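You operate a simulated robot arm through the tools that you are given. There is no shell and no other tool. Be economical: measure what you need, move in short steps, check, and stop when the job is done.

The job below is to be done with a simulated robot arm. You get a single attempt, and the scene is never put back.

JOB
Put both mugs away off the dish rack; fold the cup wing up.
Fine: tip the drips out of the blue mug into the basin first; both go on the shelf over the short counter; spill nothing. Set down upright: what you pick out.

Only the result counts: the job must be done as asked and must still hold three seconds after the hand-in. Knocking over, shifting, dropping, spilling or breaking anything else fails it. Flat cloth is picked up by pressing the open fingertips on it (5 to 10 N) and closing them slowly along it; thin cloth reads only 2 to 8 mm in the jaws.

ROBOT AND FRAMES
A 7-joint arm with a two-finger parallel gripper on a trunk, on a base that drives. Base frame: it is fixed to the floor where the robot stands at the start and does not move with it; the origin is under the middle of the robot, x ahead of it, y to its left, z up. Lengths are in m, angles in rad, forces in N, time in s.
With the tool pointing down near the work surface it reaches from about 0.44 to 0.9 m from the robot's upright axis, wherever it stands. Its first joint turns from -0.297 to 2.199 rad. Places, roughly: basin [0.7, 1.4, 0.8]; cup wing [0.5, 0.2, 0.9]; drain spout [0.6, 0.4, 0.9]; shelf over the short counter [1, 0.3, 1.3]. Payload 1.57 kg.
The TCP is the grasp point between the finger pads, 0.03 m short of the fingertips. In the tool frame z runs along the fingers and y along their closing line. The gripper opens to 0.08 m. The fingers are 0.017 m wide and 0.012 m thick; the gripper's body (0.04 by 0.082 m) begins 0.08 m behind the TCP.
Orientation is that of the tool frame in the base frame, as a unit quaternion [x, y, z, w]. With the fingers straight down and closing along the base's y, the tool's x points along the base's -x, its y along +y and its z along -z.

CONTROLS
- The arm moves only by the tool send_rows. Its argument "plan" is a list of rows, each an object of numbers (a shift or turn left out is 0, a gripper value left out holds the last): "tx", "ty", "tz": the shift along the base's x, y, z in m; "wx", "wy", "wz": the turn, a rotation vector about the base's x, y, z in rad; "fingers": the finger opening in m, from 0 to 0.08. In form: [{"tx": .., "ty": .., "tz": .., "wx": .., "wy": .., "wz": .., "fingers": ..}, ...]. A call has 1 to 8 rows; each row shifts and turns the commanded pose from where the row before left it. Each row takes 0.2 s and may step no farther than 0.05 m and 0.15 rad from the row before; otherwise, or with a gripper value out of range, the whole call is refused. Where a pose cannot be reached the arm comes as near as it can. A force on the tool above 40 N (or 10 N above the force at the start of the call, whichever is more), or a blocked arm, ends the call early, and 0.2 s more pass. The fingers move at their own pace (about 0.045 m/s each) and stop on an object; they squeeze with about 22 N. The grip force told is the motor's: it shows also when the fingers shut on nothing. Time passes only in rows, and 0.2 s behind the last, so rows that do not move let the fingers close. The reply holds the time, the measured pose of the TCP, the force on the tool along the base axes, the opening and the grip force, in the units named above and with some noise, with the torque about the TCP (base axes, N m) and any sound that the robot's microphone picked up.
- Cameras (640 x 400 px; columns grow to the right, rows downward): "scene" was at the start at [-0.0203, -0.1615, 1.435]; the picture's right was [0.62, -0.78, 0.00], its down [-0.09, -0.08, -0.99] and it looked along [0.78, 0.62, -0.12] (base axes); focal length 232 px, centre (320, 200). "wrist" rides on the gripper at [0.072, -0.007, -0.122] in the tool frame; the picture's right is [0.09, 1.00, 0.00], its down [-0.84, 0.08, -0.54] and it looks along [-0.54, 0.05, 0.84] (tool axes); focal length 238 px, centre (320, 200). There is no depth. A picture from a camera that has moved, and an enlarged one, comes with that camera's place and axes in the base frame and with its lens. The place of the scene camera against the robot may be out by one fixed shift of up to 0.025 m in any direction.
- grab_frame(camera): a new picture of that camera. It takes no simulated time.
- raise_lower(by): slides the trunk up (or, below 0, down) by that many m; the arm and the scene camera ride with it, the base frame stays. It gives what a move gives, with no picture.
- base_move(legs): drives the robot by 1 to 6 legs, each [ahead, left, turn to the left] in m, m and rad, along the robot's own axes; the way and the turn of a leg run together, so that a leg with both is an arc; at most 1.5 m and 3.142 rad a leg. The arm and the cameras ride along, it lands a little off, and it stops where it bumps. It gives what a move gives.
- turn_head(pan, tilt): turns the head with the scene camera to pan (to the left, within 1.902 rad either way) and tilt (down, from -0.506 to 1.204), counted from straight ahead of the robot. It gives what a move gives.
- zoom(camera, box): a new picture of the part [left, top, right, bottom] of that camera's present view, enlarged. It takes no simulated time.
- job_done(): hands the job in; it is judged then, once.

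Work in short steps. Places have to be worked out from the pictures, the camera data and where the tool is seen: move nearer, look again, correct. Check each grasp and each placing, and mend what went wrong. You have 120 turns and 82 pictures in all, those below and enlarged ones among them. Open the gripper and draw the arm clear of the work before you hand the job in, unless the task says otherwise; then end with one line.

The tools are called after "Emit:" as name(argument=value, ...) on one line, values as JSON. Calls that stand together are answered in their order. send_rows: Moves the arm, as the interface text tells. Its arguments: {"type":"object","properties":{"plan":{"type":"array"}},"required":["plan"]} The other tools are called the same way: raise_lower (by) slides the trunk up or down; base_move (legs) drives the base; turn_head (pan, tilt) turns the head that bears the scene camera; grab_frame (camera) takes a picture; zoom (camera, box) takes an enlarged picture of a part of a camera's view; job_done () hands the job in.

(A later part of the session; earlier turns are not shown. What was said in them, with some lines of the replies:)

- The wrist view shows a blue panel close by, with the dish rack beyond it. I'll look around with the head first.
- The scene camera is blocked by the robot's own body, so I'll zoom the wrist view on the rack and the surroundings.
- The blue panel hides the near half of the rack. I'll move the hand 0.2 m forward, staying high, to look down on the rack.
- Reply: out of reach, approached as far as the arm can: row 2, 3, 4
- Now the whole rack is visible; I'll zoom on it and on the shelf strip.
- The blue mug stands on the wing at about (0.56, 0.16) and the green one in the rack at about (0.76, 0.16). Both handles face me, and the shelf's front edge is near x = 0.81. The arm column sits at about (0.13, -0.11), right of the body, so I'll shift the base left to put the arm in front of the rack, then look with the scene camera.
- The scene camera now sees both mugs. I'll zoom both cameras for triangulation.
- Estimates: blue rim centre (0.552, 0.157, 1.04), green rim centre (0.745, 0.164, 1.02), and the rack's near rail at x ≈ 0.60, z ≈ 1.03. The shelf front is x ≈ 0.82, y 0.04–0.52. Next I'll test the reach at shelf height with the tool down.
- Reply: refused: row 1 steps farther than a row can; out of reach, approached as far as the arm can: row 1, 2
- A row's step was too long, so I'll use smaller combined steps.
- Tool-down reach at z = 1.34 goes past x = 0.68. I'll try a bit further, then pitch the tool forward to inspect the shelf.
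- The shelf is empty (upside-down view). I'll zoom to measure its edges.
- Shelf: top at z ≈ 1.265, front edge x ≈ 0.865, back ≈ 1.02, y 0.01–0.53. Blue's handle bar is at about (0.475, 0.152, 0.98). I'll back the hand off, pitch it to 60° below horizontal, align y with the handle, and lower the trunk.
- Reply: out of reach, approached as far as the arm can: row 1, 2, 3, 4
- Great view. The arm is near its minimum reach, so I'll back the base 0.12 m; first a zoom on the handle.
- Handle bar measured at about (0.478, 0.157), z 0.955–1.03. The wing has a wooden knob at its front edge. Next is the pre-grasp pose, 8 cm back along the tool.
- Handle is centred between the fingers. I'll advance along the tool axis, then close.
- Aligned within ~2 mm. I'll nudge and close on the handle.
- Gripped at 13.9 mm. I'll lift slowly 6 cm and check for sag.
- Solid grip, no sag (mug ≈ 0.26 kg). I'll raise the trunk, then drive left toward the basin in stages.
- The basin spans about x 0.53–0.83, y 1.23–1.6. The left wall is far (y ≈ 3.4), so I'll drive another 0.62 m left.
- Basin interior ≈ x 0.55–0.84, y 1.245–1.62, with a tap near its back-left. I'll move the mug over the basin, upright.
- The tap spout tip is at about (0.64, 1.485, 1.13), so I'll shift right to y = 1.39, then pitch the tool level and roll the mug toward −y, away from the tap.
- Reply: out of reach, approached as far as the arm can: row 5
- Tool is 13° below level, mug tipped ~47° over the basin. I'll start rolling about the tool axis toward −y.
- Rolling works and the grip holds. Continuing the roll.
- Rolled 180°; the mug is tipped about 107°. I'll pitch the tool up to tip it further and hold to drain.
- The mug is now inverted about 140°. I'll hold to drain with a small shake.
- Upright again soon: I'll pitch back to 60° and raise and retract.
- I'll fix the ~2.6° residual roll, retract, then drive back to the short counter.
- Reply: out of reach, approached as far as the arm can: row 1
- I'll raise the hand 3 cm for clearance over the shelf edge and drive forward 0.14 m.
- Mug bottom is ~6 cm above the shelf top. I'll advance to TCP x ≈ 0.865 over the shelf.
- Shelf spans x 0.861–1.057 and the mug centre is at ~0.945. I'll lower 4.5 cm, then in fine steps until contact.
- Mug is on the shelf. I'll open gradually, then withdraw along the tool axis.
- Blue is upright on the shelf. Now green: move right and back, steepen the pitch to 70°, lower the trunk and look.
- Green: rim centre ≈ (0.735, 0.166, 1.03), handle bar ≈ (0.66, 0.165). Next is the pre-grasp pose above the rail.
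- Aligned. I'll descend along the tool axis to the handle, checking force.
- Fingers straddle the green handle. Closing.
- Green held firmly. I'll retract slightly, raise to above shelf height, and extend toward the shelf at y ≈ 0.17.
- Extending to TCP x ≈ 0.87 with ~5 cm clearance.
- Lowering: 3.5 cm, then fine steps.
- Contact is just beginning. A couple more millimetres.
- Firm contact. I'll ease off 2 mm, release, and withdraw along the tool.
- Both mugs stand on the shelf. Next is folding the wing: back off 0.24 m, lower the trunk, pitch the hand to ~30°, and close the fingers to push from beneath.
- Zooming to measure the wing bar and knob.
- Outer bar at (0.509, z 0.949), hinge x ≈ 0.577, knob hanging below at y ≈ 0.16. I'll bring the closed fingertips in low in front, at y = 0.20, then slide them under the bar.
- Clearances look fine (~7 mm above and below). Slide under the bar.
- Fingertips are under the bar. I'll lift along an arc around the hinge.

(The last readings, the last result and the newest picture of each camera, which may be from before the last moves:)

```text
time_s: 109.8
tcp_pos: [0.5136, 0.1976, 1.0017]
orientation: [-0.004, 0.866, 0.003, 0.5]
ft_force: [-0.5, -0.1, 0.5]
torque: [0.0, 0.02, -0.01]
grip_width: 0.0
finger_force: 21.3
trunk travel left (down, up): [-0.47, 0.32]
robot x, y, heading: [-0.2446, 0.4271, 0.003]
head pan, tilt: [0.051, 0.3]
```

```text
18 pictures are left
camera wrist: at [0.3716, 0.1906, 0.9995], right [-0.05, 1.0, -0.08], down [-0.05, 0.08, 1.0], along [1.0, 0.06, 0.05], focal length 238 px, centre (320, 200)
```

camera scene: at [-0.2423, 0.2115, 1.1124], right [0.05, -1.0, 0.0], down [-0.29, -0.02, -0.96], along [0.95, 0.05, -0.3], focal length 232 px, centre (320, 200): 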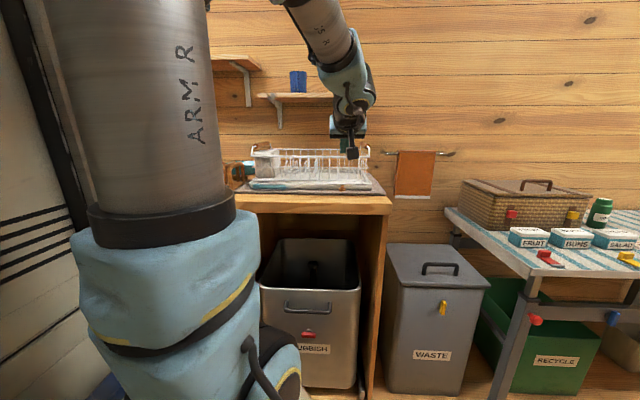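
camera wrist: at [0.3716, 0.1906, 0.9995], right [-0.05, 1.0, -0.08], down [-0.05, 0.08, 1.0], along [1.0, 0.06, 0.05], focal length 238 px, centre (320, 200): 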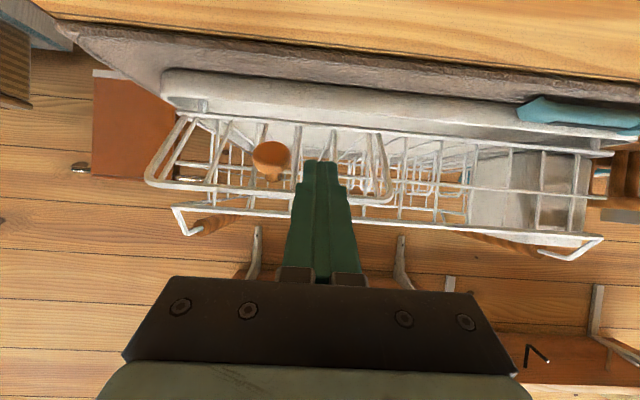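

The wing is rising with the finger, about 60° up. I'll continue to vertical and press gently.

Emit:
send_rows(plan=[{"tx": 0.008, "tz": 0.006}, {"tx": 0.008, "tz": 0.005}, {"tx": 0.006, "tz": 0.002}, {"tx": 0.005}, {}])

Emit:
zoom(camera="wrist", box=[130, 50, 430, 280])

```text
time_s: 111.0
tcp_pos: [0.5397, 0.2001, 1.0124]
orientation: [-0.003, 0.866, 0.002, 0.5]
ft_force: [-0.9, -0.2, -0.1]
torque: [-0.01, 0.02, 0.01]
grip_width: 0.0
finger_force: 21.2
trunk travel left (down, up): [-0.47, 0.32]
robot x, y, heading: [-0.2438, 0.4256, 0.001]
head pan, tilt: [0.051, 0.3]
```

```text
1.74 times, centred on (280, 165) of wrist
camera zoom: at [0.3979, 0.1922, 1.0104], right [-0.05, 1.0, -0.08], down [-0.05, 0.08, 1.0], along [1.0, 0.06, 0.05], focal length 414 px, centre (390, 261)
```

zoom: 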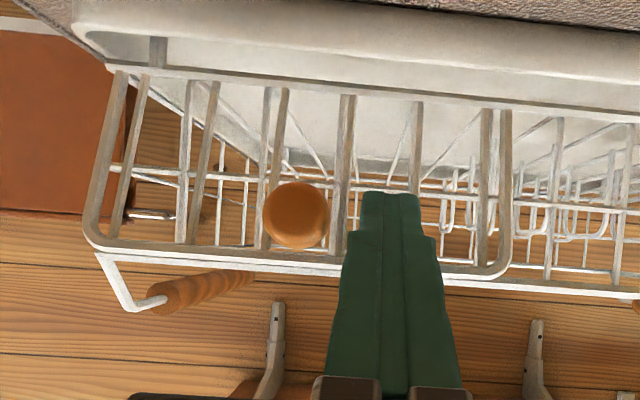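

Near vertical. I'll press in small steps until it meets a stop.

Emit:
send_rows(plan=[{"tx": 0.004}, {"tx": 0.004}, {}])

Emit:
send_rows(plan=[{"tx": 0.003}, {"tx": 0.003}, {}])

Emit:
zoom(camera="wrist", box=[130, 50, 430, 280])

```text
time_s: 111.8
tcp_pos: [0.5475, 0.1987, 1.0129]
orientation: [-0.003, 0.866, 0.002, 0.5]
ft_force: [0.0, 0.8, -0.2]
torque: [0.0, 0.0, -0.03]
grip_width: 0.0002
finger_force: 21.0
trunk travel left (down, up): [-0.47, 0.32]
robot x, y, heading: [-0.2418, 0.4276, 0.001]
head pan, tilt: [0.051, 0.3]
```

```text
time_s: 112.5
tcp_pos: [0.5535, 0.1998, 1.0123]
orientation: [-0.004, 0.866, 0.003, 0.5]
ft_force: [0.2, 0.9, 0.6]
torque: [-0.05, 0.0, -0.02]
grip_width: 0.0
finger_force: 21.5
trunk travel left (down, up): [-0.47, 0.32]
robot x, y, heading: [-0.2453, 0.4235, 0.005]
head pan, tilt: [0.051, 0.3]
```

```text
1.74 times, centred on (280, 165) of wrist
camera zoom: at [0.4116, 0.1912, 1.0106], right [-0.05, 1.0, -0.08], down [-0.05, 0.08, 1.0], along [1.0, 0.06, 0.05], focal length 414 px, centre (390, 261)
```

zoom: 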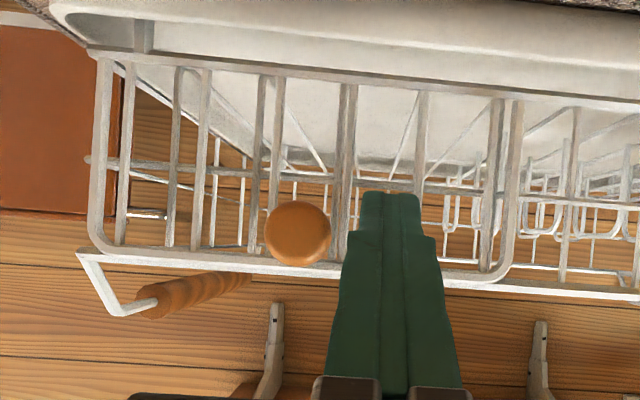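

To check the hold, I'll withdraw the finger a little and look.

Emit:
send_rows(plan=[{"tx": -0.015, "tz": -0.002}, {"tx": -0.025}, {"tx": -0.03}, {}])

Emit:
grab_frame(camera="wrist")

```text
time_s: 113.5
tcp_pos: [0.4817, 0.1997, 1.0097]
orientation: [-0.003, 0.866, 0.002, 0.501]
ft_force: [1.0, -0.5, 0.0]
torque: [0.0, 0.03, 0.05]
grip_width: 0.0
finger_force: 21.3
trunk travel left (down, up): [-0.47, 0.32]
robot x, y, heading: [-0.2459, 0.4262, -0.002]
head pan, tilt: [0.051, 0.3]
```

```text
15 pictures are left
camera wrist: at [0.3407, 0.1917, 1.0081], right [-0.05, 1.0, -0.08], down [-0.05, 0.08, 1.0], along [1.0, 0.06, 0.05], focal length 238 px, centre (320, 200)
```

wrist: 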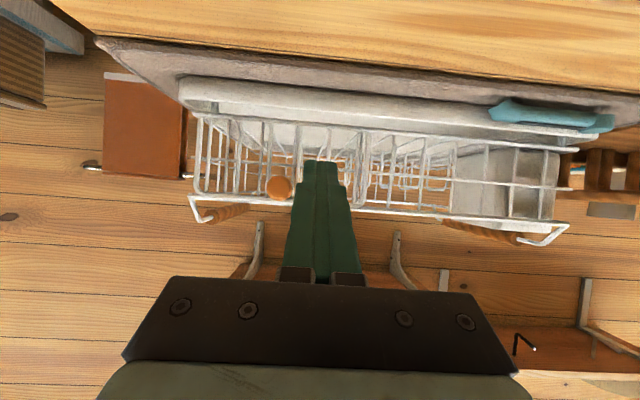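

The wing stays up by itself. I'll press once on its top bar, slightly higher, to make sure it's against its stop.

Emit:
send_rows(plan=[{"tz": 0.014}, {"tx": 0.03}, {"tx": 0.03}, {"tx": 0.006}, {}])

Emit:
send_rows(plan=[{"tx": 0.004}, {"tx": 0.004}, {}])

Emit:
zoom(camera="wrist", box=[130, 50, 430, 280])

```text
time_s: 114.8
tcp_pos: [0.5491, 0.1978, 1.0244]
orientation: [-0.004, 0.866, 0.003, 0.5]
ft_force: [-0.1, -0.8, -0.2]
torque: [0.0, 0.0, 0.01]
grip_width: 0.0001
finger_force: 21.0
trunk travel left (down, up): [-0.47, 0.32]
robot x, y, heading: [-0.2438, 0.427, 0.0]
head pan, tilt: [0.051, 0.3]
```

```text
time_s: 115.5
tcp_pos: [0.556, 0.1986, 1.0243]
orientation: [-0.004, 0.866, 0.002, 0.5]
ft_force: [-5.1, -1.4, -1.1]
torque: [-0.01, 0.03, -0.07]
grip_width: 0.0
finger_force: 20.8
trunk travel left (down, up): [-0.47, 0.32]
robot x, y, heading: [-0.2432, 0.4261, -0.001]
head pan, tilt: [0.051, 0.3]
```

```text
1.74 times, centred on (280, 165) of wrist
camera zoom: at [0.4145, 0.1906, 1.0224], right [-0.05, 1.0, -0.08], down [-0.05, 0.08, 1.0], along [1.0, 0.06, 0.05], focal length 414 px, centre (390, 261)
```

zoom: 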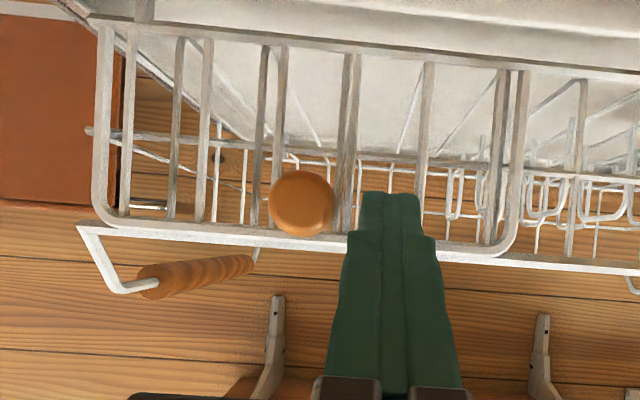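

5 N means it is at the stop. I'll withdraw, open the gripper, raise clear, and do final checks.

Emit:
send_rows(plan=[{"tx": -0.02}, {"tx": -0.04}, {"tx": -0.04}, {"tz": 0.04, "tx": -0.02, "fingers": 0.06}, {"tz": 0.05}, {"tz": 0.04}, {}])

Emit:
base_move(legs=[[-0.15, 0, 0]])

Emit:
raise_lower(by=0.25)

Emit:
grab_frame(camera="wrist")

Emit:
grab_frame(camera="scene")

```text
time_s: 117.2
tcp_pos: [0.4328, 0.196, 1.1565]
orientation: [-0.004, 0.866, 0.003, 0.5]
ft_force: [0.7, -0.2, 0.8]
torque: [-0.03, 0.0, -0.01]
grip_width: 0.0601
finger_force: 0.0
trunk travel left (down, up): [-0.47, 0.32]
robot x, y, heading: [-0.2437, 0.4265, -0.001]
head pan, tilt: [0.051, 0.3]
```

```text
time_s: 118.5
tcp_pos: [0.284, 0.195, 1.1544]
orientation: [-0.003, 0.866, 0.002, 0.5]
ft_force: [-0.5, -1.0, -0.1]
torque: [-0.01, 0.0, -0.02]
grip_width: 0.0598
finger_force: 0.0
trunk travel left (down, up): [-0.47, 0.32]
robot x, y, heading: [-0.3905, 0.4241, -0.001]
head pan, tilt: [0.051, 0.3]
```

```text
time_s: 121.1
tcp_pos: [0.2839, 0.1935, 1.4046]
orientation: [-0.002, 0.866, 0.001, 0.5]
ft_force: [-1.1, 0.5, -0.5]
torque: [-0.01, 0.01, 0.01]
grip_width: 0.06
finger_force: 0.0
trunk travel left (down, up): [-0.72, 0.07]
robot x, y, heading: [-0.3945, 0.4246, 0.001]
head pan, tilt: [0.051, 0.3]
```

```text
13 pictures are left
camera wrist: at [0.1414, 0.1866, 1.4029], right [-0.05, 1.0, -0.08], down [-0.05, 0.08, 1.0], along [1.0, 0.06, 0.05], focal length 238 px, centre (320, 200)
```

wrist: 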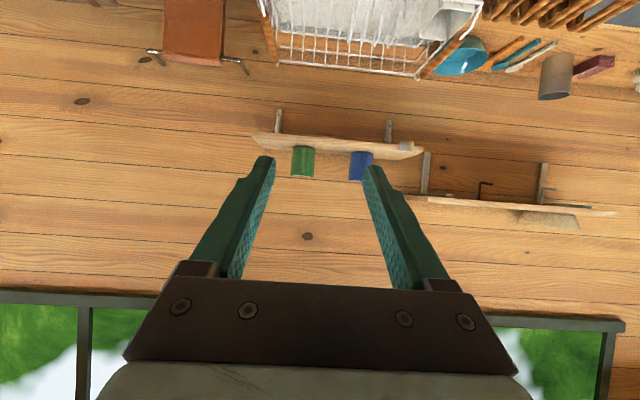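

```text
12 pictures are left
camera scene: at [-0.3916, 0.2113, 1.3624], right [0.05, -1.0, 0.0], down [-0.3, -0.02, -0.96], along [0.95, 0.05, -0.3], focal length 232 px, centre (320, 200)
```

scene: 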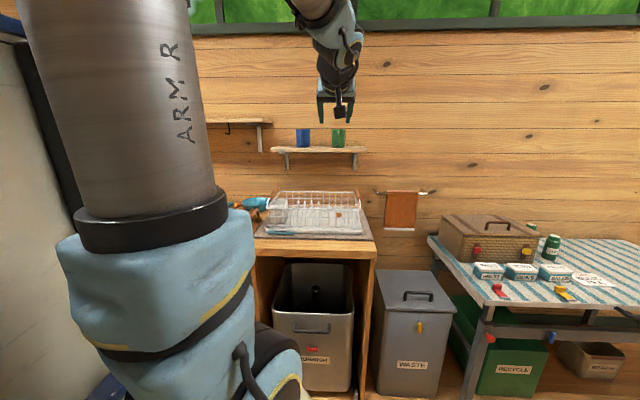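

Emit:
zoom(camera="scene", box=[240, 110, 400, 250])

```text
2.86 times, centred on (320, 180) of scene
camera zoom: at [-0.3916, 0.2113, 1.3624], right [0.05, -1.0, 0.0], down [-0.3, -0.02, -0.96], along [0.95, 0.05, -0.3], focal length 662 px, centre (320, 257)
```

zoom: 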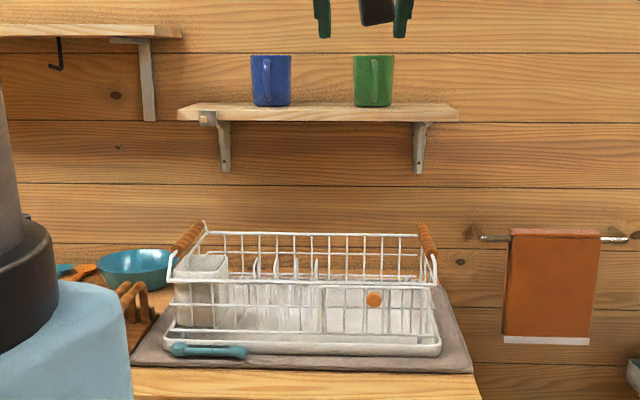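

Both mugs stand upright on the shelf, the wing is folded up flat against the rack, and the arm is clear with the gripper open. Handing in.

Emit:
job_done()

```text
The job is handed in.
```

I tipped the blue mug out over the basin, set both mugs upright on the shelf over the short counter, and folded the cup wing up against the rack. I could not see the drips themselves fall. The mug was held about 140° over for a few seconds above the basin, and nothing looked spilled, shifted or knocked over in the later pictures.
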